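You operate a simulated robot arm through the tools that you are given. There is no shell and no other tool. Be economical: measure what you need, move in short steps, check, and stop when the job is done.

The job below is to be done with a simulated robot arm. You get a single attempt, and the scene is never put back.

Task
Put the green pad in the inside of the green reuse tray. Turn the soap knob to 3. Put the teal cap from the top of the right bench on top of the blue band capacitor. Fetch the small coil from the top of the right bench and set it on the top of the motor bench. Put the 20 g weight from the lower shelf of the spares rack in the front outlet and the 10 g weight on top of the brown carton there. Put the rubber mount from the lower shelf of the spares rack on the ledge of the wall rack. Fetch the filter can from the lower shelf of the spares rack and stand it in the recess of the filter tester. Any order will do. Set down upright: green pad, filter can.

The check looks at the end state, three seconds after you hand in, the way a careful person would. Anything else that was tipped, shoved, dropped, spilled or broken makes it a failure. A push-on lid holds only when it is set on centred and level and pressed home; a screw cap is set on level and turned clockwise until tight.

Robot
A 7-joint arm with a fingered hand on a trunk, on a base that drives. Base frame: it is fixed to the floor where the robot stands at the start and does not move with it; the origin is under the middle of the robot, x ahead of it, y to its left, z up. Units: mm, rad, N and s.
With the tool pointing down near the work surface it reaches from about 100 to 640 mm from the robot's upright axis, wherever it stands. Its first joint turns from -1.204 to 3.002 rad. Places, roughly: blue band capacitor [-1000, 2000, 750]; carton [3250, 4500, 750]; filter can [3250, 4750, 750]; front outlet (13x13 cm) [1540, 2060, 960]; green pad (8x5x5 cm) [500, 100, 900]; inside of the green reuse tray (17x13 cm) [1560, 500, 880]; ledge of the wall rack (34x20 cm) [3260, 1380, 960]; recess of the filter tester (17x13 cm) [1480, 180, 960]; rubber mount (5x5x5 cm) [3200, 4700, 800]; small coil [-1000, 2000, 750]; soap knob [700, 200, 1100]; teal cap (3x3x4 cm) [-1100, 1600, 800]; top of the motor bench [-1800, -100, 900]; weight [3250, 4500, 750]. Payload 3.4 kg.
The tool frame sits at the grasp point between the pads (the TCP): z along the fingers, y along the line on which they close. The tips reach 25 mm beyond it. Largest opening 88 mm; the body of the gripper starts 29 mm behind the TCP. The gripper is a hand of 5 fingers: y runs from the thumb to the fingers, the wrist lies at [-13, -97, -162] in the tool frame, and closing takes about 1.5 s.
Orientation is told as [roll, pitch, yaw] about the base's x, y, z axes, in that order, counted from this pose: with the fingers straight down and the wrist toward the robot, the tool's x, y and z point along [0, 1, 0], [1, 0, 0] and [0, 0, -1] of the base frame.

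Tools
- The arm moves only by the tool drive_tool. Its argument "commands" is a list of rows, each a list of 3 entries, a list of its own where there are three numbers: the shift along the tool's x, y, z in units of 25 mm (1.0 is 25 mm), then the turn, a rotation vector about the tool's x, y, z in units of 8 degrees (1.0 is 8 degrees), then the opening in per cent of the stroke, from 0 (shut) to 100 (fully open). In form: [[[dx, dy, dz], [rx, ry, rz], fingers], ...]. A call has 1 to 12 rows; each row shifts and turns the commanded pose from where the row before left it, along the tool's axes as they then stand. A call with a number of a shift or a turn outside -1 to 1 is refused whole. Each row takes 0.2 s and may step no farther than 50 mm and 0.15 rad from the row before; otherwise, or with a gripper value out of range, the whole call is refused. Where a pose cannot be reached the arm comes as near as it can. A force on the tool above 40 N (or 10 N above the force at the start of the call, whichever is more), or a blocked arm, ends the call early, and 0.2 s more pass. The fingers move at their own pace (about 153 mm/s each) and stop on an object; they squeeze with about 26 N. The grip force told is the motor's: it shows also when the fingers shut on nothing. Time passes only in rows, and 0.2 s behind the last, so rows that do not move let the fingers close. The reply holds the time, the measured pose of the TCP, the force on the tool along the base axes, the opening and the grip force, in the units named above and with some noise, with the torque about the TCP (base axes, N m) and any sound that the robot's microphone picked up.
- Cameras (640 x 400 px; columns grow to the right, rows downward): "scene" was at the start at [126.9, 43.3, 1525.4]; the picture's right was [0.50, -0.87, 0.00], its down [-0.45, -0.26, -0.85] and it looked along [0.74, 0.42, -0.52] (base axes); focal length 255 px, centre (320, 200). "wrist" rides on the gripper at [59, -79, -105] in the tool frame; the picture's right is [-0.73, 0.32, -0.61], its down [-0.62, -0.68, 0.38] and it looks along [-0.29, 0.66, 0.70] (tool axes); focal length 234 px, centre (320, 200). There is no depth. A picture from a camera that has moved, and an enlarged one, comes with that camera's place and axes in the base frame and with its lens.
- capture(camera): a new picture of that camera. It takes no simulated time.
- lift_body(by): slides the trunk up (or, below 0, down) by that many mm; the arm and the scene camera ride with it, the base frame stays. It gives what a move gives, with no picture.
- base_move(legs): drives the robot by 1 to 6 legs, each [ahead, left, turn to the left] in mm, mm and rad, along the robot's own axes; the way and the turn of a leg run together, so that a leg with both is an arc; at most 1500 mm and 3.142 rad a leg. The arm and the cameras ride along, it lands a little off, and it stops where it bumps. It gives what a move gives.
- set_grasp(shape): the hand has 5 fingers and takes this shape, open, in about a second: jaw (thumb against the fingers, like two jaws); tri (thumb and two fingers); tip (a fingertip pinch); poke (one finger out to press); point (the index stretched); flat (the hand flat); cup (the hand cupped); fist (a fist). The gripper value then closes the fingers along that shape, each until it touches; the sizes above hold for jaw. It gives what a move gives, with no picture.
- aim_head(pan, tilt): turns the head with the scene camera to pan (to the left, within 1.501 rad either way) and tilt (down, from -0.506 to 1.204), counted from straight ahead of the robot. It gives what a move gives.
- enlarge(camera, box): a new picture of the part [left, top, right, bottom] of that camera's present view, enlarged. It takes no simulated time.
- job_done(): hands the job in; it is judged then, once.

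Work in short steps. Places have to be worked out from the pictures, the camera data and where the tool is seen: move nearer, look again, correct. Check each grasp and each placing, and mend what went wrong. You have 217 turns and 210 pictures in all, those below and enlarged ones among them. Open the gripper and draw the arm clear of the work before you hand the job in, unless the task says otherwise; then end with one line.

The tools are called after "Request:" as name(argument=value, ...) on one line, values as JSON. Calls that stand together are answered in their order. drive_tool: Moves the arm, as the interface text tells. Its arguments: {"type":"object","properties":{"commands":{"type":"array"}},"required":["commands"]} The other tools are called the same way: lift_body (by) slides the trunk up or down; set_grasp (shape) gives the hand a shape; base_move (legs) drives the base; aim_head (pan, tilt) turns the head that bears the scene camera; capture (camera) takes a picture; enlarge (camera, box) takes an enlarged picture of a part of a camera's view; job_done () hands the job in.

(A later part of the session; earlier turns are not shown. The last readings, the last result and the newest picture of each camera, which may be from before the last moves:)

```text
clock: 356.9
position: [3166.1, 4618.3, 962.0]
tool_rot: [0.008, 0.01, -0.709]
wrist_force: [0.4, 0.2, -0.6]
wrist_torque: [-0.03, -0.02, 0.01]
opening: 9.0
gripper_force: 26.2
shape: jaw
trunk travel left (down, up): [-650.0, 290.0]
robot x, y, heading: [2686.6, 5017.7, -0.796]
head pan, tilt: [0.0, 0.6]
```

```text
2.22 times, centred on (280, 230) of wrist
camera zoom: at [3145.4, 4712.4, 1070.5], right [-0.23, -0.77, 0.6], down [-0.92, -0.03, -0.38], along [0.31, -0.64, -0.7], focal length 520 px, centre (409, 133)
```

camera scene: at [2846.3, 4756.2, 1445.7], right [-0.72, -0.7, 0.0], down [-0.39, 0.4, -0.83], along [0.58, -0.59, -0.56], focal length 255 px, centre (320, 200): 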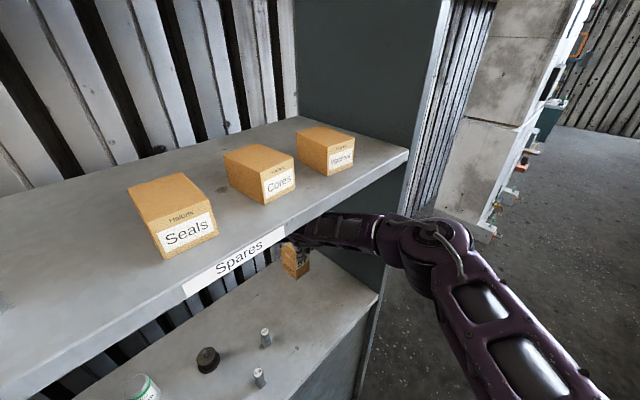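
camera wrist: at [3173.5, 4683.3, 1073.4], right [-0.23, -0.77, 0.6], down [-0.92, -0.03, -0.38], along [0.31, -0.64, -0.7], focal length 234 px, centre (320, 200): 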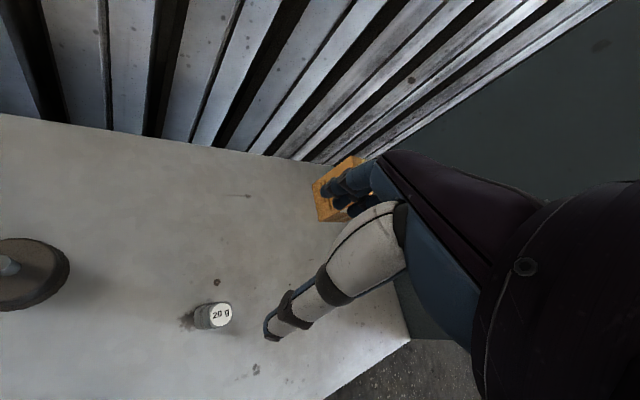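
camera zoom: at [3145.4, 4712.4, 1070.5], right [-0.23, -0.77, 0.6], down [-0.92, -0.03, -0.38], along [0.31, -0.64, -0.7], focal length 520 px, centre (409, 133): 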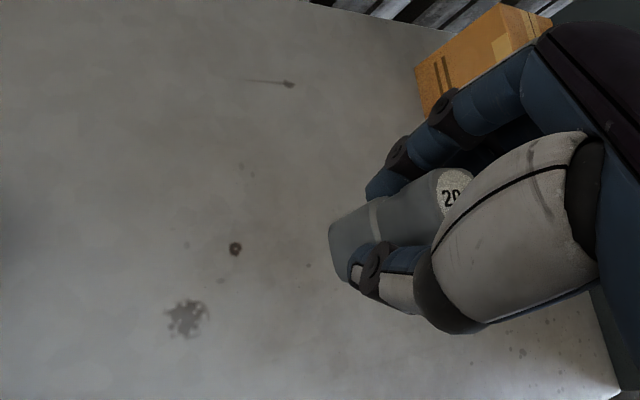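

The 20 g weight is held. I back out, turn to face down the wall aisle and look for the front outlet.

Request:
base_move(legs=[[-330, 0, 0], [0, 0, -0.775], [1400, 0, 0]])

Request:
lift_body(by=290)

Request:
aim_head(pan=-0.3, tilt=0.3)

Request:
capture(camera="scene")

```text
clock: 367.7
position: [2484.2, 3237.3, 961.5]
tool_rot: [0.008, 0.01, -1.511]
wrist_force: [0.6, -0.4, -0.9]
wrist_torque: [-0.03, 0.0, 0.02]
opening: 9.2
gripper_force: 26.1
shape: jaw
trunk travel left (down, up): [-650.0, 290.0]
robot x, y, heading: [2434.3, 3855.9, -1.603]
head pan, tilt: [0.0, 0.6]
```

```text
clock: 370.6
position: [2482.2, 3237.0, 1251.4]
tool_rot: [0.008, 0.01, -1.511]
wrist_force: [-0.2, -0.1, -1.0]
wrist_torque: [0.01, 0.01, 0.0]
opening: 8.8
gripper_force: 25.7
shape: jaw
trunk travel left (down, up): [-940.0, 0.0]
robot x, y, heading: [2438.6, 3857.9, -1.605]
head pan, tilt: [0.0, 0.6]
```

```text
clock: 371.4
position: [2482.2, 3237.9, 1253.8]
tool_rot: [0.01, 0.011, -1.51]
wrist_force: [0.3, -0.5, -0.7]
wrist_torque: [-0.01, -0.02, -0.02]
opening: 8.8
gripper_force: 25.7
shape: jaw
trunk travel left (down, up): [-940.0, 0.0]
robot x, y, heading: [2435.5, 3858.6, -1.599]
head pan, tilt: [-0.3, 0.3]
```

```text
40 pictures are left
camera scene: at [2405.0, 3718.8, 1713.1], right [-0.95, 0.32, 0.0], down [0.1, 0.28, -0.95], along [-0.31, -0.9, -0.3], focal length 255 px, centre (320, 200)
```

scene: 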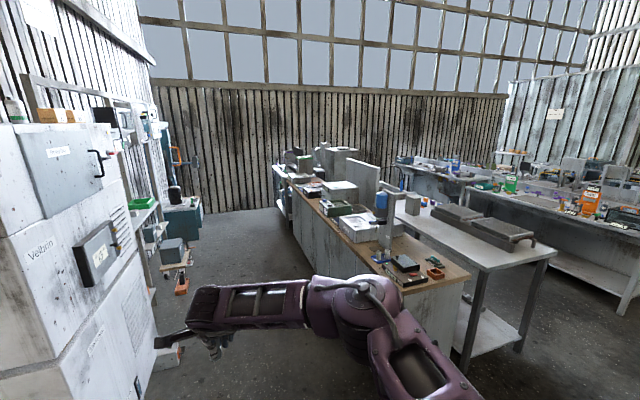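

The bench along this aisle holds the testers (edge near x ≈ 1750). I drive to y ≈ 2100, face it, and look.

Request:
base_move(legs=[[1450, 0, 0], [300, 0, 0], [0, 0, -1.54]])

Request:
aim_head(pan=0.25, tilt=0.65)

Request:
capture(camera="scene")

```text
clock: 384.0
position: [1784.8, 2012.3, 1252.3]
tool_rot: [0.009, 0.01, -3.016]
wrist_force: [0.0, 0.4, 0.1]
wrist_torque: [0.0, -0.02, -0.02]
opening: 9.0
gripper_force: 25.6
shape: jaw
trunk travel left (down, up): [-940.0, 0.0]
robot x, y, heading: [2400.4, 2098.1, -3.107]
head pan, tilt: [-0.3, 0.3]
```

```text
clock: 385.0
position: [1785.1, 2012.1, 1252.3]
tool_rot: [0.009, 0.01, -3.016]
wrist_force: [-0.1, 0.2, 0.1]
wrist_torque: [0.02, -0.02, 0.0]
opening: 9.0
gripper_force: 26.1
shape: jaw
trunk travel left (down, up): [-940.0, 0.0]
robot x, y, heading: [2398.9, 2099.1, -3.11]
head pan, tilt: [0.25, 0.649]
```

```text
39 pictures are left
camera scene: at [2267.0, 2071.2, 1681.4], right [-0.28, 0.96, 0.0], down [0.58, 0.17, -0.8], along [-0.76, -0.22, -0.6], focal length 255 px, centre (320, 200)
```

scene: 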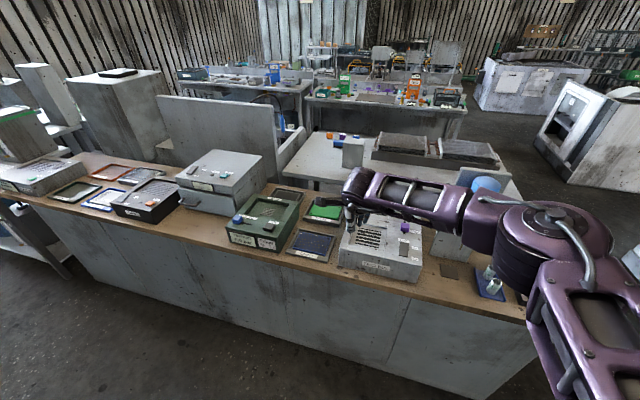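

I enlarge the white box under the hand (the predicted outlet) and the far-left devices.

Request:
enlarge(camera="scene", box=[320, 180, 460, 290])

Request:
enlarge(camera="scene", box=[0, 140, 190, 230])

Request:
capture(camera="wrist")

```text
3.64 times, centred on (390, 235) of scene
camera zoom: at [2267.0, 2071.2, 1681.4], right [-0.28, 0.96, 0.0], down [0.58, 0.17, -0.8], along [-0.76, -0.22, -0.6], focal length 927 px, centre (66, 73)
```

zoom: 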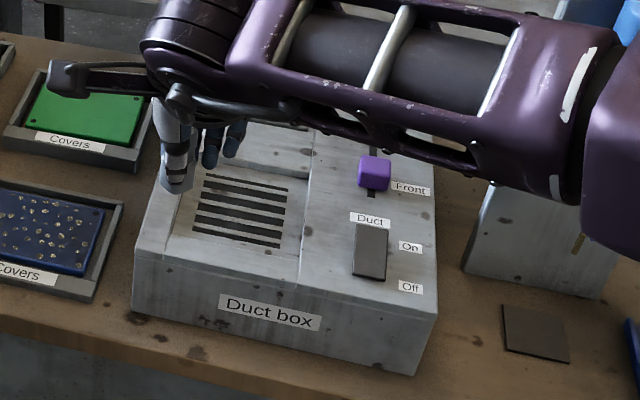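

```text
3.37 times, centred on (95, 185) of scene
camera zoom: at [2267.0, 2071.2, 1681.4], right [-0.28, 0.96, 0.0], down [0.58, 0.17, -0.8], along [-0.76, -0.22, -0.6], focal length 859 px, centre (1078, 250)
```

zoom: 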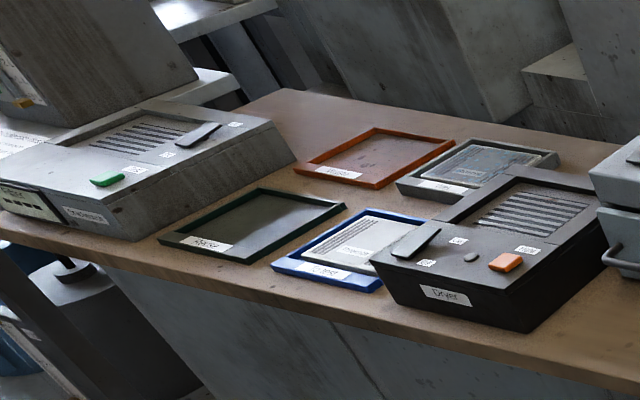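

```text
36 pictures are left
camera wrist: at [1870.1, 1964.8, 1360.0], right [-0.42, 0.68, 0.6], down [0.6, 0.7, -0.38], along [-0.68, 0.2, -0.71], focal length 234 px, centre (320, 200)
```

wrist: 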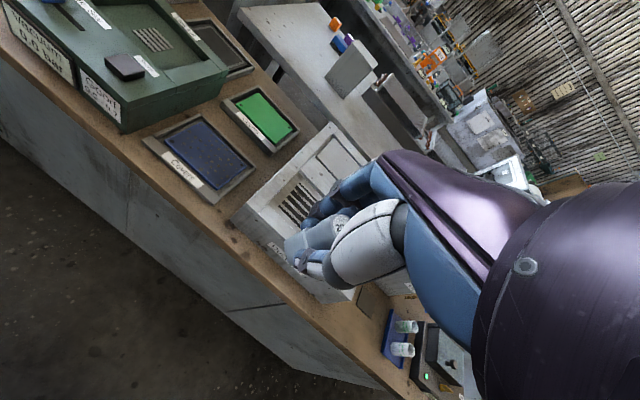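

The "Duct box" front outlet's grille is centred at (1544, 2057). I position the base so that the weight is above it and lower the trunk.

Request:
base_move(legs=[[239, -53, 0]])

Request:
lift_body(by=-180)

Request:
capture(camera="wrist")

```text
clock: 386.7
position: [1551.2, 2056.6, 1253.5]
tool_rot: [0.008, 0.007, -3.015]
wrist_force: [0.7, -0.7, -0.7]
wrist_torque: [0.01, 0.01, -0.04]
opening: 9.4
gripper_force: 26.1
shape: jaw
trunk travel left (down, up): [-940.0, 0.0]
robot x, y, heading: [2166.0, 2143.0, -3.106]
head pan, tilt: [0.25, 0.649]
```

```text
clock: 388.7
position: [1550.3, 2057.7, 1071.4]
tool_rot: [0.009, 0.01, -3.015]
wrist_force: [-1.0, -0.3, -0.1]
wrist_torque: [-0.03, 0.01, 0.03]
opening: 9.1
gripper_force: 25.7
shape: jaw
trunk travel left (down, up): [-760.0, 180.0]
robot x, y, heading: [2167.9, 2140.5, -3.106]
head pan, tilt: [0.25, 0.649]
```

```text
35 pictures are left
camera wrist: at [1635.2, 2009.1, 1180.1], right [-0.42, 0.68, 0.6], down [0.6, 0.7, -0.38], along [-0.68, 0.2, -0.7], focal length 234 px, centre (320, 200)
```

wrist: 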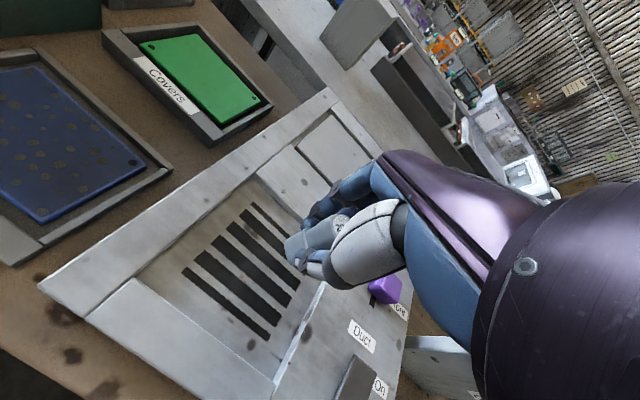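

The grille centre is (1556, 2052); the weight is above it. I lower to contact.

Request:
drive_tool(commands=[[[0.1, -0.15, 0.9], [0, 0, 0], 5], [[0, 0, 0.9], [0, 0, 0], 5], [[0, 0, 0.6], [0, 0, 0], 5], [[0, 0, 0.25], [0, 0, 0], 5], [[0, 0, 0.12], [0, 0, 0], 5], [[0, 0, 0.12], [0, 0, 0], 5], [[0, 0, 0.12], [0, 0, 0], 5], [[0, 0, 0.12], [0, 0, 0], 5], [[0, 0, 0.12], [0, 0, 0], 5], [[0, 0, 0], [0, 0, 0], 5]])

Request:
enlarge(camera="wrist", box=[150, 140, 390, 340])

```text
clock: 390.6
position: [1555.3, 2052.0, 1002.8]
tool_rot: [0.016, -0.007, -3.012]
wrist_force: [5.3, 0.3, 23.4]
wrist_torque: [0.02, 0.08, 0.0]
opening: 12.1
gripper_force: 25.7
shape: jaw
trunk travel left (down, up): [-760.0, 180.0]
robot x, y, heading: [2166.5, 2146.5, -3.108]
head pan, tilt: [0.25, 0.649]
stopped in row 9: the force on the tool passed its limit at 41 N (the readings are from after the stop); the commanded pose is now the measured one
```

```text
2.00 times, centred on (270, 240) of wrist
camera zoom: at [1642.1, 2005.3, 1109.9], right [-0.41, 0.69, 0.6], down [0.59, 0.7, -0.4], along [-0.69, 0.19, -0.7], focal length 468 px, centre (420, 120)
```

zoom: 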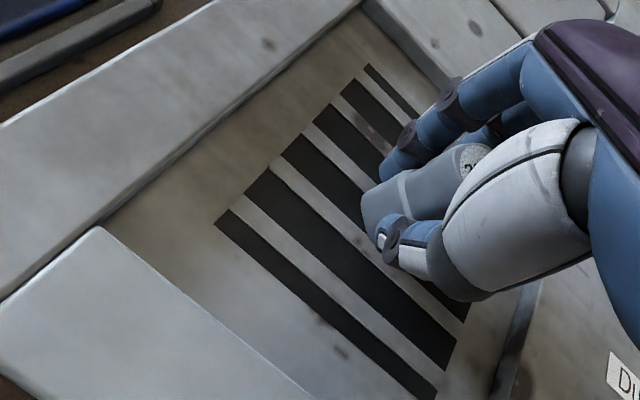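

Contact; the weight is within the outlet's recess. I release and rise straight up.

Request:
drive_tool(commands=[[[0, 0, -0.1], [0, 0, 0], 5], [[0, 0, 0], [0, 0, 0], 30], [[0, 0, 0], [0, 0, 0], 45], [[0, 0, 0], [0, 0, 0], 45], [[0, 0, -0.6], [0, 0, 0], 45], [[0, 0, -0.9], [0, 0, 0], 45], [[0, 0, -1], [0, 0, 0], 45], [[0, 0, -1], [0, 0, 0], 45], [[0, 0, -1], [0, 0, 0], 45], [[0, 0, -1], [0, 0, 0], 45]])

Request:
enlarge(camera="wrist", box=[150, 140, 390, 340])

```text
clock: 392.8
position: [1553.0, 2054.5, 1137.8]
tool_rot: [0.011, 0.004, -3.012]
wrist_force: [0.5, 0.4, 0.1]
wrist_torque: [0.0, -0.04, -0.01]
opening: 39.3
gripper_force: 0.1
shape: jaw
trunk travel left (down, up): [-760.0, 180.0]
robot x, y, heading: [2167.6, 2145.2, -3.106]
head pan, tilt: [0.25, 0.649]
```

```text
2.00 times, centred on (270, 240) of wrist
camera zoom: at [1638.7, 2007.7, 1244.8], right [-0.42, 0.68, 0.6], down [0.6, 0.7, -0.39], along [-0.69, 0.2, -0.7], focal length 468 px, centre (420, 120)
```

zoom: 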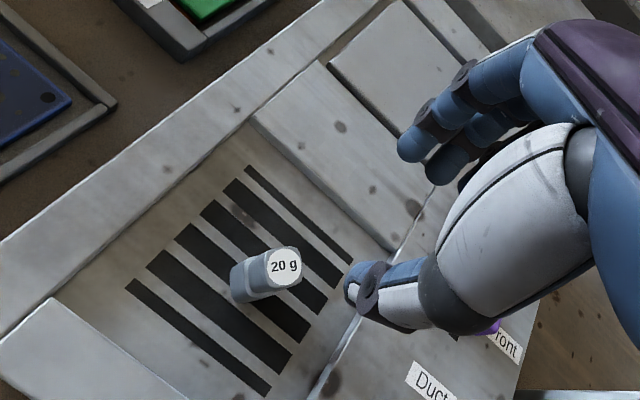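

The 20 g weight stands in the front outlet. Next I return to the rack for the rubber mount.

Request:
base_move(legs=[[-260, 0, 0], [0, 0, -1.606], [1500, 0, 0], [1500, 0, 0], [0, 240, 0], [0, 0, -2.07]])

Request:
lift_body(by=-110)

Request:
drive_tool(commands=[[[0, 0, 0.8], [0, 0, 0], 100], [[0, 0, 0.8], [0, 0, 0], 100], [[0, 0, 0.8], [0, 0, 0], 100], [[0, 0, 0.4], [0, 0, 0], 100]])

Request:
capture(camera="wrist")

```text
clock: 419.2
position: [2791.1, 4982.5, 1137.1]
tool_rot: [0.011, 0.003, -0.399]
wrist_force: [-0.5, -0.3, 0.2]
wrist_torque: [-0.01, 0.0, 0.03]
opening: 39.3
gripper_force: 0.1
shape: jaw
trunk travel left (down, up): [-760.0, 180.0]
robot x, y, heading: [2210.0, 5213.5, -0.491]
head pan, tilt: [0.25, 0.649]
```

```text
clock: 420.6
position: [2790.1, 4983.2, 1027.5]
tool_rot: [0.011, 0.003, -0.401]
wrist_force: [0.1, -0.5, 0.7]
wrist_torque: [-0.02, -0.02, 0.01]
opening: 39.4
gripper_force: 0.1
shape: jaw
trunk travel left (down, up): [-650.0, 290.0]
robot x, y, heading: [2213.3, 5213.6, -0.49]
head pan, tilt: [0.25, 0.649]
```

```text
clock: 421.6
position: [2791.3, 4983.4, 956.9]
tool_rot: [0.011, 0.003, -0.4]
wrist_force: [0.0, -0.5, -0.2]
wrist_torque: [0.0, 0.01, 0.0]
opening: 88.4
gripper_force: 0.0
shape: jaw
trunk travel left (down, up): [-650.0, 290.0]
robot x, y, heading: [2217.4, 5215.9, -0.489]
head pan, tilt: [0.25, 0.649]
```

```text
32 pictures are left
camera wrist: at [2742.0, 5067.1, 1064.3], right [0.01, -0.8, 0.6], down [-0.87, -0.3, -0.39], along [0.49, -0.51, -0.7], focal length 234 px, centre (320, 200)
```

wrist: 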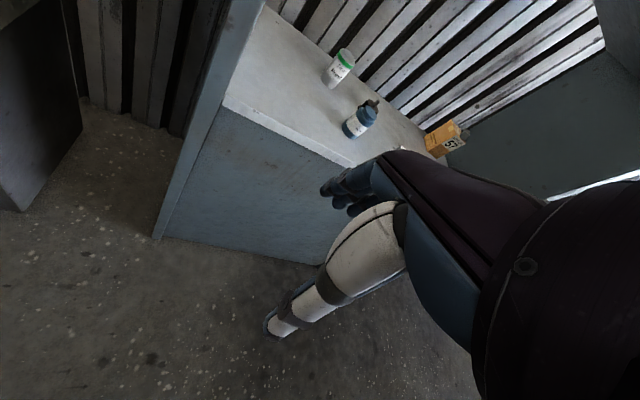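

I drive in so the hand is above the mount, passing over the cans with clearance.

Request:
base_move(legs=[[470, -20, 0]])

Request:
capture(camera="wrist")

```text
clock: 424.4
position: [3191.9, 4732.9, 958.3]
tool_rot: [0.011, 0.004, -0.413]
wrist_force: [0.1, 0.0, 0.3]
wrist_torque: [-0.01, 0.01, 0.02]
opening: 88.0
gripper_force: 0.2
shape: jaw
trunk travel left (down, up): [-650.0, 290.0]
robot x, y, heading: [2619.0, 4973.3, -0.5]
head pan, tilt: [0.25, 0.649]
```

```text
31 pictures are left
camera wrist: at [3144.7, 4818.0, 1064.4], right [0.0, -0.8, 0.6], down [-0.87, -0.29, -0.39], along [0.49, -0.52, -0.7], focal length 234 px, centre (320, 200)
```

wrist: 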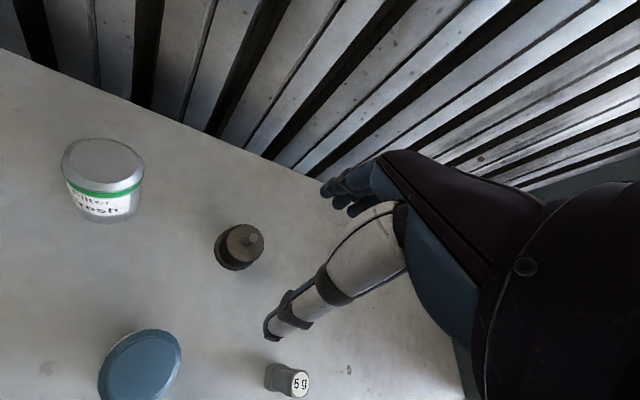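

Mount at (3222, 4743). I shift over it, descend and grip.

Request:
drive_tool(commands=[[[0.44, 0.48, 0], [0, 0, 0], 100], [[0.44, 0.47, 0.4], [0, 0, 0], 100], [[0, 0, 0.9], [0, 0, 0], 100], [[0, 0, 0.9], [0, 0, 0], 100], [[0, 0, 0.9], [0, 0, 0], 100], [[0, 0, 0.9], [0, 0, 0], 100], [[0, 0, 0.9], [0, 0, 0], 100], [[0, 0, 0], [0, 0, 0], 20], [[0, 0, 0], [0, 0, 0], 20], [[0, 0, 0], [0, 0, 0], 20], [[0, 0, 0], [0, 0, 0], 20]])

Request:
capture(camera="wrist")

```text
clock: 426.8
position: [3224.5, 4745.7, 833.5]
tool_rot: [0.009, 0.003, -0.413]
wrist_force: [-1.4, 0.3, 0.0]
wrist_torque: [0.01, 0.02, 0.02]
opening: 36.0
gripper_force: 26.7
shape: jaw
trunk travel left (down, up): [-650.0, 290.0]
robot x, y, heading: [2619.8, 4967.6, -0.502]
head pan, tilt: [0.25, 0.649]
```

```text
30 pictures are left
camera wrist: at [3175.9, 4830.1, 941.1], right [0.0, -0.8, 0.6], down [-0.87, -0.29, -0.39], along [0.49, -0.52, -0.7], focal length 234 px, centre (320, 200)
```

wrist: 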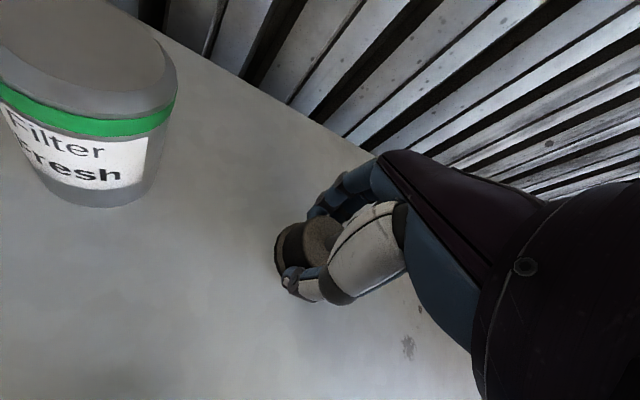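

Mount gripped. I lift, back out, and drive down the aisle to the wall rack.

Request:
drive_tool(commands=[[[0, 0, -1], [0, 0, 0], 20], [[0, 0, -1], [0, 0, 0], 20], [[0, 0, -1], [0, 0, 0], 20], [[0, 0, -1], [0, 0, 0], 20], [[0, 0, -1], [0, 0, 0], 20], [[0, 0, 0], [0, 0, 0], 20]])

Request:
base_move(legs=[[-480, 0, 0], [0, 0, -1.07], [1400, 0, 0], [1400, 200, 0], [950, 0, 0], [0, 0, 1.571]])

Request:
lift_body(by=290)

Request:
aim_head(pan=0.1, tilt=0.5)

Request:
capture(camera="scene")

```text
clock: 428.2
position: [3226.5, 4744.4, 960.7]
tool_rot: [0.01, 0.004, -0.412]
wrist_force: [0.2, -0.2, -1.3]
wrist_torque: [0.04, 0.01, 0.0]
opening: 35.9
gripper_force: 26.2
shape: jaw
trunk travel left (down, up): [-650.0, 290.0]
robot x, y, heading: [2619.2, 4970.8, -0.505]
head pan, tilt: [0.25, 0.649]
```

```text
clock: 455.4
position: [3061.5, 1525.1, 960.9]
tool_rot: [0.01, 0.004, 0.074]
wrist_force: [0.7, 0.5, -1.1]
wrist_torque: [-0.04, 0.01, 0.01]
opening: 35.3
gripper_force: 26.0
shape: jaw
trunk travel left (down, up): [-650.0, 290.0]
robot x, y, heading: [2417.8, 1442.6, -0.015]
head pan, tilt: [0.25, 0.649]
```

```text
clock: 458.3
position: [3062.8, 1523.7, 1251.7]
tool_rot: [0.01, 0.004, 0.073]
wrist_force: [0.5, -0.4, -0.9]
wrist_torque: [0.01, 0.04, 0.02]
opening: 35.2
gripper_force: 25.8
shape: jaw
trunk travel left (down, up): [-940.0, 0.0]
robot x, y, heading: [2421.2, 1438.5, -0.016]
head pan, tilt: [0.25, 0.649]
```

```text
clock: 459.0
position: [3061.4, 1524.0, 1251.0]
tool_rot: [0.01, 0.003, 0.074]
wrist_force: [0.2, 0.5, -0.9]
wrist_torque: [0.02, -0.02, -0.01]
opening: 35.4
gripper_force: 25.6
shape: jaw
trunk travel left (down, up): [-940.0, 0.0]
robot x, y, heading: [2416.0, 1439.4, -0.019]
head pan, tilt: [0.099, 0.499]
```

```text
29 pictures are left
camera scene: at [2559.2, 1446.8, 1694.7], right [0.08, -1.0, 0.0], down [-0.48, -0.04, -0.88], along [0.87, 0.07, -0.48], focal length 255 px, centre (320, 200)
```

scene: 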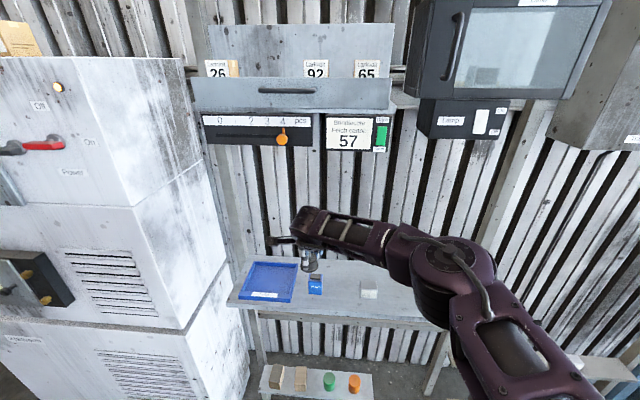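

The ledge holds a blue tray, a blue cube and a white piece; between the latter two is free space at about (3215, 1425). I move there.

Request:
base_move(legs=[[0, -98, 0], [155, 0, 0]])

Request:
lift_body(by=-180)

Request:
capture(camera="wrist")

```text
clock: 461.2
position: [3210.8, 1424.8, 1252.9]
tool_rot: [0.012, 0.003, 0.077]
wrist_force: [-0.6, -0.5, -0.4]
wrist_torque: [0.0, -0.01, 0.04]
opening: 35.4
gripper_force: 26.1
shape: jaw
trunk travel left (down, up): [-940.0, 0.0]
robot x, y, heading: [2571.4, 1339.3, -0.012]
head pan, tilt: [0.099, 0.499]
```

```text
clock: 463.2
position: [3214.5, 1425.7, 1071.2]
tool_rot: [0.01, 0.003, 0.077]
wrist_force: [-0.3, 0.2, -0.2]
wrist_torque: [-0.03, 0.03, 0.0]
opening: 35.0
gripper_force: 26.1
shape: jaw
trunk travel left (down, up): [-760.0, 180.0]
robot x, y, heading: [2571.6, 1336.2, -0.012]
head pan, tilt: [0.099, 0.499]
```

```text
28 pictures are left
camera wrist: at [3132.0, 1476.4, 1178.3], right [0.38, -0.71, 0.6], down [-0.63, -0.67, -0.39], along [0.67, -0.23, -0.7], focal length 234 px, centre (320, 200)
```

wrist: 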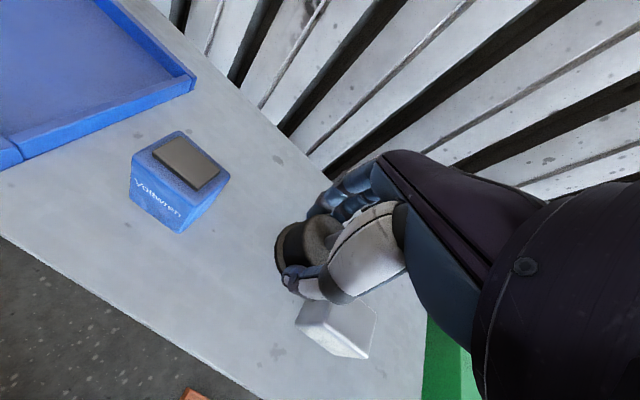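

Landing spot is clear. I lower to contact.

Request:
drive_tool(commands=[[[0, 0, 0.9], [0, 0, 0], 20], [[0, 0, 0.9], [0, 0, 0], 20], [[0, 0, 0.7], [0, 0, 0], 20], [[0, 0, 0.2], [0, 0, 0], 20], [[0, 0, 0.12], [0, 0, 0], 20], [[0, 0, 0.12], [0, 0, 0], 20], [[0, 0, 0.12], [0, 0, 0], 20], [[0, 0, 0.12], [0, 0, 0], 20], [[0, 0, 0.12], [0, 0, 0], 20], [[0, 0, 0], [0, 0, 0], 20]])

```text
clock: 465.4
position: [3214.5, 1425.6, 988.6]
tool_rot: [0.01, 0.004, 0.077]
wrist_force: [-0.3, 0.0, -0.7]
wrist_torque: [0.0, 0.03, 0.01]
opening: 35.1
gripper_force: 25.6
shape: jaw
trunk travel left (down, up): [-760.0, 180.0]
robot x, y, heading: [2570.2, 1338.8, -0.011]
head pan, tilt: [0.099, 0.499]
```

No contact yet; I continue in small steps.

Request:
drive_tool(commands=[[[0, 0, 0.12], [0, 0, 0], 20], [[0, 0, 0.12], [0, 0, 0], 20], [[0, 0, 0.12], [0, 0, 0], 20], [[0, 0, 0.12], [0, 0, 0], 20], [[0, 0, 0.12], [0, 0, 0], 20], [[0, 0, 0.12], [0, 0, 0], 20], [[0, 0, 0.12], [0, 0, 0], 20], [[0, 0, 0.12], [0, 0, 0], 20], [[0, 0, 0], [0, 0, 0], 20]])

Request:
capture(camera="wrist")

```text
clock: 466.7
position: [3213.1, 1426.4, 982.5]
tool_rot: [0.015, -0.016, 0.077]
wrist_force: [-6.4, -1.5, 23.7]
wrist_torque: [-0.04, 0.1, 0.03]
opening: 37.5
gripper_force: 25.9
shape: jaw
trunk travel left (down, up): [-760.0, 180.0]
robot x, y, heading: [2572.8, 1338.4, -0.015]
head pan, tilt: [0.099, 0.499]
stopped in row 6: the force on the tool passed its limit at 42 N (the readings are from after the stop); the commanded pose is now the measured one
```

```text
27 pictures are left
camera wrist: at [3130.1, 1476.9, 1087.6], right [0.37, -0.71, 0.6], down [-0.63, -0.67, -0.4], along [0.69, -0.23, -0.69], focal length 234 px, centre (320, 200)
```

wrist: 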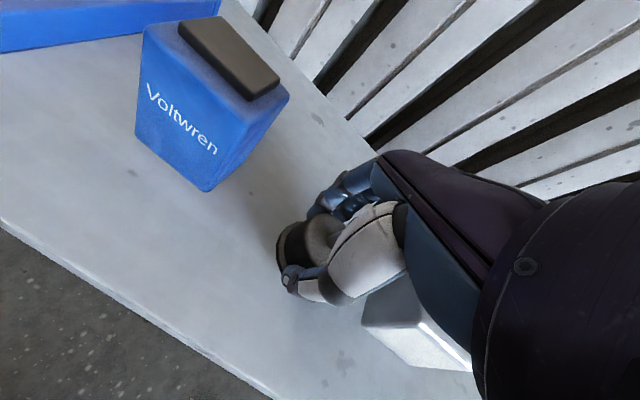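

On the ledge. I release and rise.

Request:
drive_tool(commands=[[[0, 0, -0.1], [0, 0, 0], 20], [[0, 0, 0], [0, 0, 0], 60], [[0, 0, 0], [0, 0, 0], 70], [[0, 0, 0], [0, 0, 0], 70], [[0, 0, -0.7], [0, 0, 0], 70], [[0, 0, -1], [0, 0, 0], 70], [[0, 0, -1], [0, 0, 0], 70], [[0, 0, -1], [0, 0, 0], 70], [[0, 0, -1], [0, 0, 0], 70], [[0, 0, -1], [0, 0, 0], 70]])

Request:
capture(camera="wrist")

```text
clock: 468.9
position: [3214.6, 1424.5, 1121.6]
tool_rot: [0.012, -0.006, 0.079]
wrist_force: [0.1, -0.5, 0.5]
wrist_torque: [-0.05, 0.01, 0.02]
opening: 61.0
gripper_force: 0.0
shape: jaw
trunk travel left (down, up): [-760.0, 180.0]
robot x, y, heading: [2569.1, 1342.4, -0.014]
head pan, tilt: [0.099, 0.499]
```

```text
26 pictures are left
camera wrist: at [3131.5, 1475.7, 1228.2], right [0.38, -0.71, 0.6], down [-0.63, -0.67, -0.4], along [0.68, -0.23, -0.7], focal length 234 px, centre (320, 200)
```

wrist: 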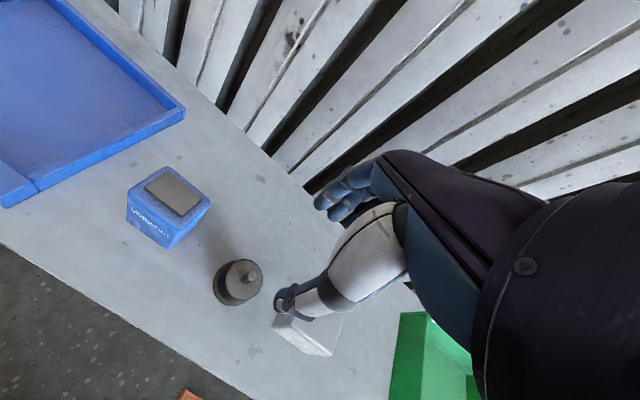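

The mount stands on the ledge. Now the filter can: back to the rack, staging in front of it.

Request:
base_move(legs=[[-150, 0, 0], [0, 0, 1.585], [1300, 0, 0], [1300, 0, 0], [1138, 0, 0], [0, 145, 0]])

Request:
base_move(legs=[[0, 0, -2.07]])

Request:
lift_body(by=-110)

Request:
drive_tool(commands=[[[0, 0, 0.9], [0, 0, 0], 100], [[0, 0, 0.9], [0, 0, 0], 100], [[0, 0, 0], [0, 0, 0], 100]])

```text
clock: 493.2
position: [2103.7, 5794.9, 1121.4]
tool_rot: [0.014, -0.008, 1.7]
wrist_force: [0.1, 0.0, -0.7]
wrist_torque: [-0.03, 0.01, 0.0]
opening: 61.6
gripper_force: 0.0
shape: jaw
trunk travel left (down, up): [-760.0, 180.0]
robot x, y, heading: [2221.5, 5152.4, 1.601]
head pan, tilt: [0.099, 0.499]
```

```text
clock: 498.5
position: [2835.3, 4951.6, 1121.5]
tool_rot: [0.012, -0.006, -0.374]
wrist_force: [-0.1, -0.2, -0.5]
wrist_torque: [0.0, -0.02, 0.01]
opening: 61.3
gripper_force: 0.1
shape: jaw
trunk travel left (down, up): [-760.0, 180.0]
robot x, y, heading: [2220.1, 5156.7, -0.467]
head pan, tilt: [0.099, 0.499]
```

```text
clock: 500.0
position: [2835.6, 4951.4, 1011.4]
tool_rot: [0.012, -0.007, -0.377]
wrist_force: [-0.4, -0.4, 0.7]
wrist_torque: [-0.04, 0.01, 0.02]
opening: 61.1
gripper_force: 0.0
shape: jaw
trunk travel left (down, up): [-650.0, 290.0]
robot x, y, heading: [2222.3, 5155.2, -0.462]
head pan, tilt: [0.099, 0.499]
```

```text
clock: 500.8
position: [2834.8, 4951.9, 966.1]
tool_rot: [0.011, -0.006, -0.373]
wrist_force: [0.0, 0.2, -0.2]
wrist_torque: [0.02, 0.02, 0.05]
opening: 88.0
gripper_force: 0.0
shape: jaw
trunk travel left (down, up): [-650.0, 290.0]
robot x, y, heading: [2218.2, 5161.1, -0.466]
head pan, tilt: [0.099, 0.499]
```

I shift right to the can's line and enter straight along +x above the cans.

Request:
base_move(legs=[[43, -85, 0], [300, 151, 0]])

Request:
capture(camera="wrist")

```text
clock: 503.7
position: [3175.2, 4852.2, 964.6]
tool_rot: [0.011, -0.007, -0.373]
wrist_force: [-0.2, -0.3, 0.0]
wrist_torque: [0.04, 0.0, 0.02]
opening: 87.9
gripper_force: 0.0
shape: jaw
trunk travel left (down, up): [-650.0, 290.0]
robot x, y, heading: [2557.4, 5059.2, -0.471]
head pan, tilt: [0.099, 0.499]
```

```text
25 pictures are left
camera wrist: at [3121.8, 4934.7, 1072.2], right [0.03, -0.8, 0.6], down [-0.86, -0.33, -0.4], along [0.51, -0.5, -0.7], focal length 234 px, centre (320, 200)
```

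wrist: 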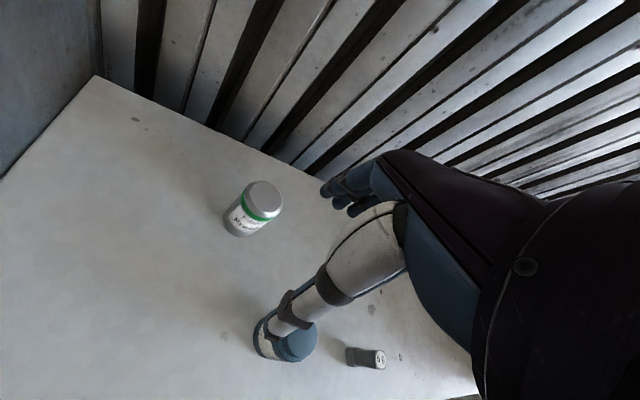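

Can at (3235, 4862), top ≈ 882. I move the base 60 mm along +x, trim, descend to grip its upper half.

Request:
base_move(legs=[[53, 27, 0]])

Request:
drive_tool(commands=[[[0.35, -0.12, 0.6], [0, 0, 0], 100], [[0, 0, 0.6], [0, 0, 0], 100], [[0, 0, 0], [0, 0, 0], 100]])

Request:
enlarge(camera="wrist", box=[200, 140, 380, 320])

```text
clock: 504.7
position: [3235.5, 4849.5, 965.9]
tool_rot: [0.013, -0.005, -0.375]
wrist_force: [-0.4, 0.0, 0.6]
wrist_torque: [0.0, 0.01, 0.0]
opening: 87.8
gripper_force: 0.1
shape: jaw
trunk travel left (down, up): [-650.0, 290.0]
robot x, y, heading: [2618.5, 5053.9, -0.467]
head pan, tilt: [0.099, 0.499]
```

```text
clock: 505.5
position: [3234.6, 4860.8, 935.7]
tool_rot: [0.013, -0.008, -0.373]
wrist_force: [0.1, -0.9, -0.8]
wrist_torque: [0.0, 0.02, 0.0]
opening: 88.0
gripper_force: 0.2
shape: jaw
trunk travel left (down, up): [-650.0, 290.0]
robot x, y, heading: [2619.7, 5054.4, -0.469]
head pan, tilt: [0.099, 0.499]
```

```text
2.22 times, centred on (290, 230) of wrist
camera zoom: at [3182.1, 4943.2, 1042.2], right [0.03, -0.8, 0.6], down [-0.86, -0.33, -0.4], along [0.51, -0.5, -0.69], focal length 520 px, centre (387, 133)
```

zoom: 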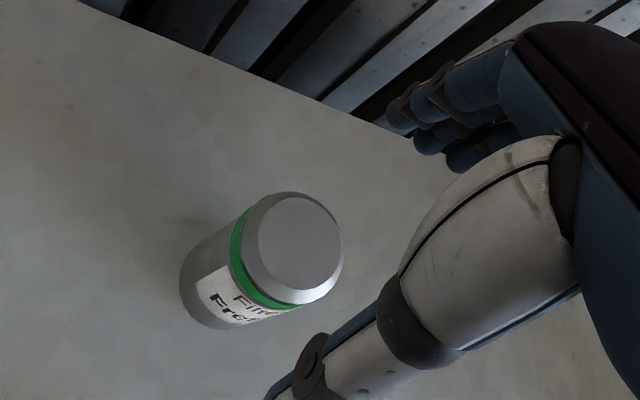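

I trim 7 mm and descend to grip height, then close and lift slightly.

Request:
drive_tool(commands=[[[0.1, 0.25, 0.7], [0, 0, 0], 100], [[0, 0, 0.75], [0, 0, 0], 100], [[0, 0, 0.75], [0, 0, 0], 100], [[0, 0, 0.75], [0, 0, 0], 100], [[0, 0, 0], [0, 0, 0], 20], [[0, 0, 0], [0, 0, 0], 20], [[0, 0, 0], [0, 0, 0], 20], [[0, 0, 0], [0, 0, 0], 20], [[0, 0, -0.8], [0, 0, 0], 20], [[0, 0, -0.8], [0, 0, 0], 20], [[0, 0, -0.8], [0, 0, 0], 20], [[0, 0, -0.8], [0, 0, 0], 20]])

Request:
enlarge(camera="wrist", box=[160, 140, 380, 320])

```text
clock: 508.1
position: [3241.9, 4861.4, 941.8]
tool_rot: [0.011, -0.006, -0.373]
wrist_force: [-0.4, -0.5, -1.2]
wrist_torque: [-0.02, -0.03, 0.04]
opening: 33.4
gripper_force: 25.9
shape: jaw
trunk travel left (down, up): [-650.0, 290.0]
robot x, y, heading: [2618.4, 5060.6, -0.465]
head pan, tilt: [0.099, 0.499]
```

```text
2.22 times, centred on (270, 230) of wrist
camera zoom: at [3188.6, 4944.7, 1048.5], right [0.03, -0.8, 0.6], down [-0.86, -0.33, -0.4], along [0.51, -0.5, -0.7], focal length 520 px, centre (431, 133)
```

zoom: 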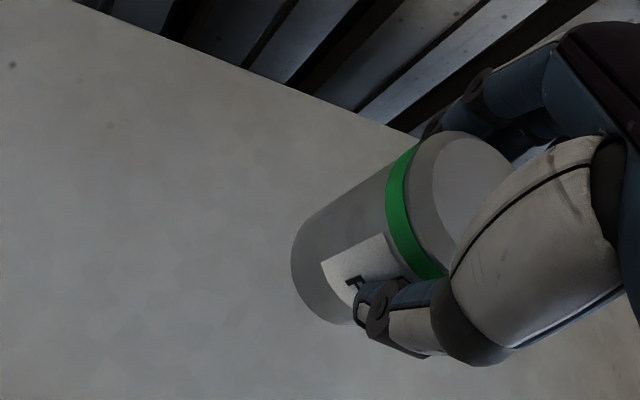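

The can is held level. I raise it a little more, back straight out, and drive to the filter tester.

Request:
drive_tool(commands=[[[0, 0, -0.8], [0, 0, 0], 20], [[0, 0, 0], [0, 0, 0], 20]])

Request:
base_move(legs=[[-384, -194, 0], [0, 0, -1.105], [1500, 100, 0], [1500, 0, 0], [1500, 0, 0]])

Request:
lift_body(by=290)

Request:
base_move(legs=[[260, 0, 0], [0, 0, -1.571]])

Request:
aim_head(pan=0.1, tilt=0.65)

Request:
capture(camera="scene")

```text
clock: 508.7
position: [3241.3, 4861.8, 961.2]
tool_rot: [0.013, -0.004, -0.372]
wrist_force: [0.8, 0.5, -0.9]
wrist_torque: [0.0, -0.03, -0.01]
opening: 33.2
gripper_force: 26.0
shape: jaw
trunk travel left (down, up): [-650.0, 290.0]
robot x, y, heading: [2620.0, 5055.3, -0.468]
head pan, tilt: [0.099, 0.499]
```

```text
refused: leg 3 is longer than a leg can be; nothing moved
```

```text
clock: 510.1
position: [3200.6, 4880.0, 976.4]
tool_rot: [0.02, 0.182, -0.371]
wrist_force: [-0.2, 0.6, -2.1]
wrist_torque: [0.03, -0.03, -0.01]
opening: 33.4
gripper_force: 26.1
shape: jaw
trunk travel left (down, up): [-770.0, 170.0]
robot x, y, heading: [2618.8, 5051.9, -0.464]
head pan, tilt: [0.099, 0.499]
stopped: the arm was blocked; the commanded pose is now the measured one
```

```text
clock: 511.5
position: [3280.7, 4800.1, 908.3]
tool_rot: [0.041, 0.311, -0.383]
wrist_force: [-2.8, 3.1, -7.2]
wrist_torque: [-0.09, -0.19, -0.05]
opening: 33.3
gripper_force: 26.2
shape: jaw
trunk travel left (down, up): [-770.0, 170.0]
robot x, y, heading: [2744.2, 4976.9, -0.508]
head pan, tilt: [0.099, 0.499]
stopped in leg 1: the robot was blocked; the commanded pose is now the measured one
```

```text
clock: 512.2
position: [3282.2, 4799.9, 909.1]
tool_rot: [0.042, 0.312, -0.386]
wrist_force: [-1.1, 0.3, -2.1]
wrist_torque: [0.01, 0.01, 0.01]
opening: 33.4
gripper_force: 25.7
shape: jaw
trunk travel left (down, up): [-770.0, 170.0]
robot x, y, heading: [2743.3, 4975.9, -0.508]
head pan, tilt: [0.099, 0.649]
```

```text
22 pictures are left
camera scene: at [2856.9, 4918.8, 1512.2], right [-0.4, -0.92, 0.0], down [-0.55, 0.24, -0.8], along [0.74, -0.32, -0.6], focal length 255 px, centre (320, 200)
```

scene: 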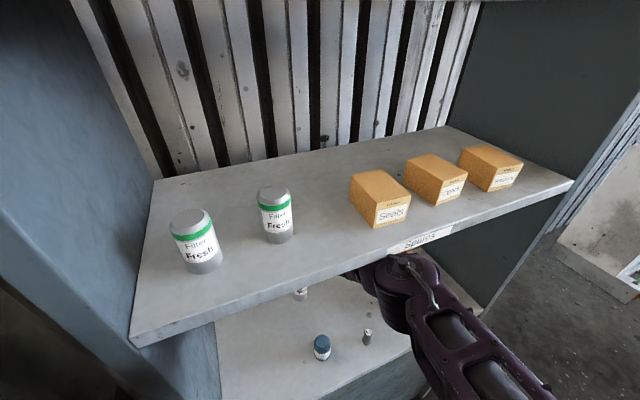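

A batched leg was refused and the trunk then lifted the arm against the middle shelf. Nothing seems to have fallen. I relieve by lowering 40 mm and backing straight out.

Request:
lift_body(by=-40)

Request:
base_move(legs=[[-150, 0, 0]])

```text
clock: 513.0
position: [3290.2, 4796.0, 865.7]
tool_rot: [0.04, 0.312, -0.385]
wrist_force: [-0.1, 0.0, -1.9]
wrist_torque: [-0.02, -0.03, -0.02]
opening: 33.3
gripper_force: 25.7
shape: jaw
trunk travel left (down, up): [-730.0, 210.0]
robot x, y, heading: [2744.3, 4972.3, -0.506]
head pan, tilt: [0.099, 0.649]
```

```text
clock: 514.4
position: [3158.5, 4867.1, 866.9]
tool_rot: [0.041, 0.313, -0.385]
wrist_force: [0.0, 0.2, -1.5]
wrist_torque: [0.02, 0.02, -0.03]
opening: 33.3
gripper_force: 25.9
shape: jaw
trunk travel left (down, up): [-730.0, 210.0]
robot x, y, heading: [2607.6, 5045.5, -0.506]
head pan, tilt: [0.099, 0.649]
```

Free again. I continue backing out clear of the rack and then level the hand.

Request:
base_move(legs=[[-400, 0, 0]])

Request:
drive_tool(commands=[[[0, 0, -0.8], [-0.56, -0.07, 0], 20], [[0, 0, -0.8], [-0.56, -0.07, 0], 20], [[0, 0, -0.8], [-0.56, -0.07, 0], 20], [[0, 0, -0.8], [-0.56, -0.07, 0], 20], [[0, 0, 0], [0, 0, 0], 20]])

Request:
capture(camera="wrist")

```text
clock: 516.9
position: [2812.0, 5058.1, 866.9]
tool_rot: [0.04, 0.312, -0.392]
wrist_force: [-0.2, 0.2, -1.9]
wrist_torque: [0.01, 0.01, -0.02]
opening: 33.2
gripper_force: 26.0
shape: jaw
trunk travel left (down, up): [-730.0, 210.0]
robot x, y, heading: [2269.6, 5237.5, -0.512]
head pan, tilt: [0.099, 0.649]
```

```text
clock: 518.1
position: [2826.6, 5050.1, 946.4]
tool_rot: [-0.001, -0.001, -0.397]
wrist_force: [0.5, 0.8, -1.3]
wrist_torque: [-0.01, -0.04, 0.03]
opening: 33.5
gripper_force: 26.2
shape: jaw
trunk travel left (down, up): [-730.0, 210.0]
robot x, y, heading: [2270.4, 5239.4, -0.517]
head pan, tilt: [0.099, 0.649]
```

```text
21 pictures are left
camera wrist: at [2776.3, 5135.3, 1053.3], right [0.02, -0.79, 0.61], down [-0.87, -0.31, -0.38], along [0.49, -0.52, -0.7], focal length 234 px, centre (320, 200)
```

wrist: 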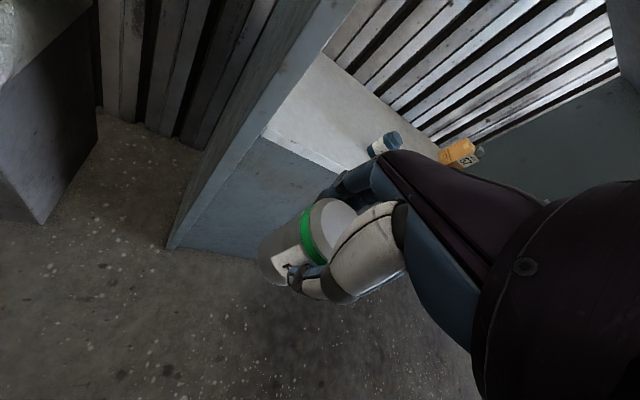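

Hand level and the can is sound. I drive down the aisle to the filter tester.

Request:
base_move(legs=[[0, 0, -1.054], [1400, 50, 0], [1400, 0, 0], [1400, 0, 0], [700, 0, 0]])

Request:
lift_body(by=210)

```text
clock: 544.2
position: [2394.8, -206.9, 946.0]
tool_rot: [0.0, -0.001, -1.461]
wrist_force: [0.1, 0.5, -1.7]
wrist_torque: [-0.03, 0.06, -0.01]
opening: 33.4
gripper_force: 26.1
shape: jaw
trunk travel left (down, up): [-730.0, 210.0]
robot x, y, heading: [2287.7, 371.6, -1.582]
head pan, tilt: [0.099, 0.649]
```

```text
clock: 546.5
position: [2394.4, -207.8, 1156.8]
tool_rot: [0.001, 0.0, -1.461]
wrist_force: [0.3, -0.6, -1.7]
wrist_torque: [0.0, 0.0, 0.04]
opening: 33.3
gripper_force: 25.9
shape: jaw
trunk travel left (down, up): [-940.0, 0.0]
robot x, y, heading: [2288.4, 369.5, -1.577]
head pan, tilt: [0.099, 0.649]
```

Request:
base_move(legs=[[0, 0, -1.563]])

Request:
aim_head(pan=0.05, tilt=0.7)

Request:
capture(camera="scene")

Request:
capture(camera="wrist")

```text
clock: 550.7
position: [1710.3, 266.5, 1156.6]
tool_rot: [-0.001, 0.002, -3.032]
wrist_force: [0.8, -0.3, -2.4]
wrist_torque: [-0.02, -0.03, 0.03]
opening: 33.3
gripper_force: 25.2
shape: jaw
trunk travel left (down, up): [-940.0, 0.0]
robot x, y, heading: [2287.9, 370.9, 3.137]
head pan, tilt: [0.099, 0.649]
```

```text
clock: 551.3
position: [1709.2, 266.4, 1157.1]
tool_rot: [-0.001, -0.001, -3.033]
wrist_force: [0.4, 0.1, -2.2]
wrist_torque: [-0.03, 0.01, 0.04]
opening: 33.0
gripper_force: 25.9
shape: jaw
trunk travel left (down, up): [-940.0, 0.0]
robot x, y, heading: [2288.6, 373.3, 3.138]
head pan, tilt: [0.051, 0.7]
```

```text
20 pictures are left
camera scene: at [2152.4, 366.6, 1677.0], right [-0.05, 1.0, 0.0], down [0.64, 0.03, -0.76], along [-0.76, -0.04, -0.64], focal length 255 px, centre (320, 200)
```

scene: 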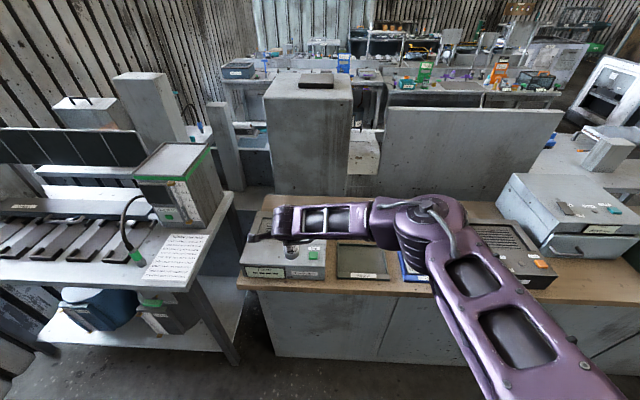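

```text
19 pictures are left
camera wrist: at [1795.2, 217.1, 1263.3], right [-0.4, 0.69, 0.61], down [0.61, 0.69, -0.38], along [-0.68, 0.22, -0.7], focal length 234 px, centre (320, 200)
```

wrist: 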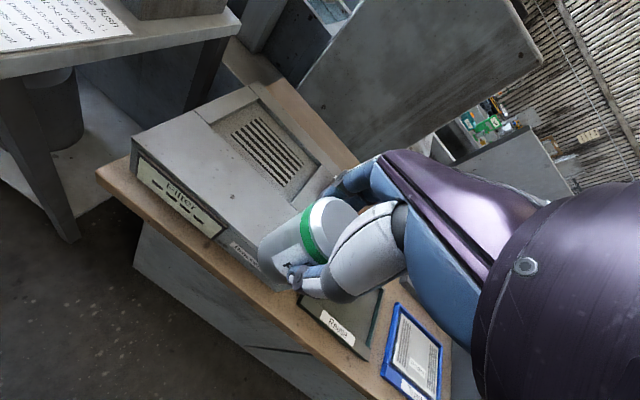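

The tester's recessed grille is at about (1495, 186); the dark-green "Reuse" tray is beside it. I move the can over the recess.

Request:
base_move(legs=[[0, 81, 0], [212, 0, 0]])

Request:
lift_body(by=-70)

Request:
capture(camera="wrist")

```text
clock: 553.6
position: [1500.5, 188.8, 1156.9]
tool_rot: [0.0, -0.002, -3.035]
wrist_force: [0.5, 0.6, -1.3]
wrist_torque: [0.0, 0.01, 0.03]
opening: 32.8
gripper_force: 25.8
shape: jaw
trunk travel left (down, up): [-940.0, 0.0]
robot x, y, heading: [2077.4, 290.3, 3.133]
head pan, tilt: [0.051, 0.7]
```

```text
clock: 554.7
position: [1499.8, 189.2, 1087.4]
tool_rot: [0.0, 0.0, -3.034]
wrist_force: [-0.3, -0.2, -1.7]
wrist_torque: [0.01, 0.01, -0.02]
opening: 33.1
gripper_force: 25.8
shape: jaw
trunk travel left (down, up): [-870.0, 70.0]
robot x, y, heading: [2078.1, 292.0, 3.132]
head pan, tilt: [0.051, 0.7]
```

```text
18 pictures are left
camera wrist: at [1584.8, 138.6, 1193.6], right [-0.4, 0.69, 0.61], down [0.61, 0.69, -0.38], along [-0.68, 0.22, -0.7], focal length 234 px, centre (320, 200)
```

wrist: 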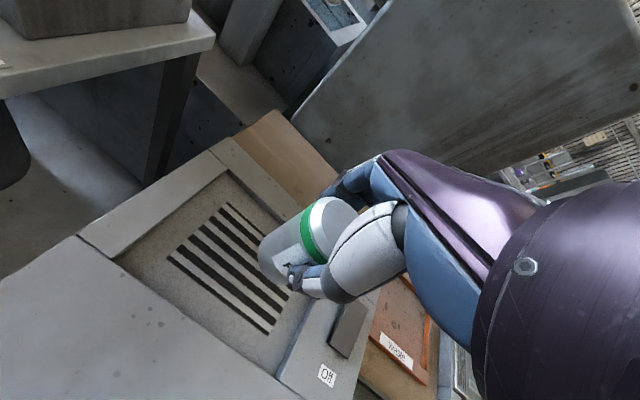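

The recess centre is (1500, 179); I shift 10 mm and lower to contact.

Request:
drive_tool(commands=[[[0.4, 0, 0.7], [0, 0, 0], 20], [[0, 0, 0.8], [0, 0, 0], 20], [[0, 0, 0.6], [0, 0, 0], 20], [[0, 0, 0.2], [0, 0, 0], 20], [[0, 0, 0.12], [0, 0, 0], 20], [[0, 0, 0.12], [0, 0, 0], 20], [[0, 0, 0.12], [0, 0, 0], 20], [[0, 0, 0.12], [0, 0, 0], 20], [[0, 0, 0.12], [0, 0, 0], 20], [[0, 0, 0.12], [0, 0, 0], 20], [[0, 0, 0.12], [0, 0, 0], 20], [[0, 0, 0.12], [0, 0, 0], 20]])

```text
clock: 557.3
position: [1501.3, 179.4, 1008.8]
tool_rot: [0.002, -0.007, -3.035]
wrist_force: [-1.7, -0.4, 18.1]
wrist_torque: [-0.02, 0.22, 0.05]
opening: 34.0
gripper_force: 26.5
shape: jaw
trunk travel left (down, up): [-870.0, 70.0]
robot x, y, heading: [2078.9, 294.5, 3.136]
head pan, tilt: [0.051, 0.7]
```

Contact (18 N). I ease up, release and rise straight up.

Request:
drive_tool(commands=[[[0, 0, -0.06], [0, 0, 0], 20], [[0, 0, 0], [0, 0, 0], 55], [[0, 0, 0], [0, 0, 0], 70], [[0, 0, 0], [0, 0, 0], 70], [[0, 0, -0.6], [0, 0, 0], 70], [[0, 0, -0.9], [0, 0, 0], 70], [[0, 0, -1], [0, 0, 0], 70], [[0, 0, -1], [0, 0, 0], 70], [[0, 0, -1], [0, 0, 0], 70], [[0, 0, -1], [0, 0, 0], 70], [[0, 0, 0], [0, 0, 0], 70]])

Request:
capture(camera="wrist")

```text
clock: 559.7
position: [1498.4, 178.4, 1143.9]
tool_rot: [0.0, 0.0, -3.035]
wrist_force: [0.6, -0.9, -0.8]
wrist_torque: [0.01, -0.01, 0.01]
opening: 61.2
gripper_force: 0.1
shape: jaw
trunk travel left (down, up): [-870.0, 70.0]
robot x, y, heading: [2081.1, 293.4, 3.139]
head pan, tilt: [0.051, 0.7]
```

```text
17 pictures are left
camera wrist: at [1584.4, 128.6, 1250.4], right [-0.4, 0.69, 0.61], down [0.61, 0.69, -0.38], along [-0.68, 0.22, -0.7], focal length 234 px, centre (320, 200)
```

wrist: 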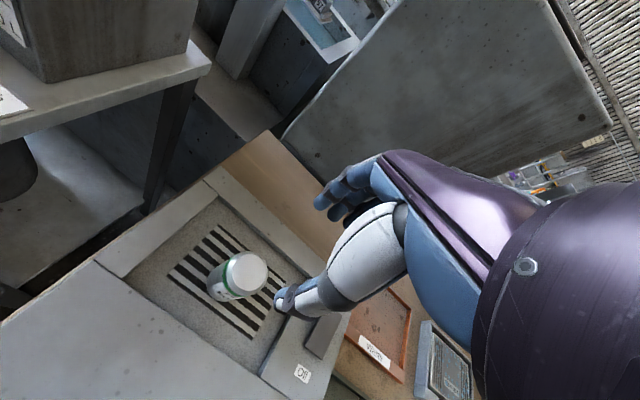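

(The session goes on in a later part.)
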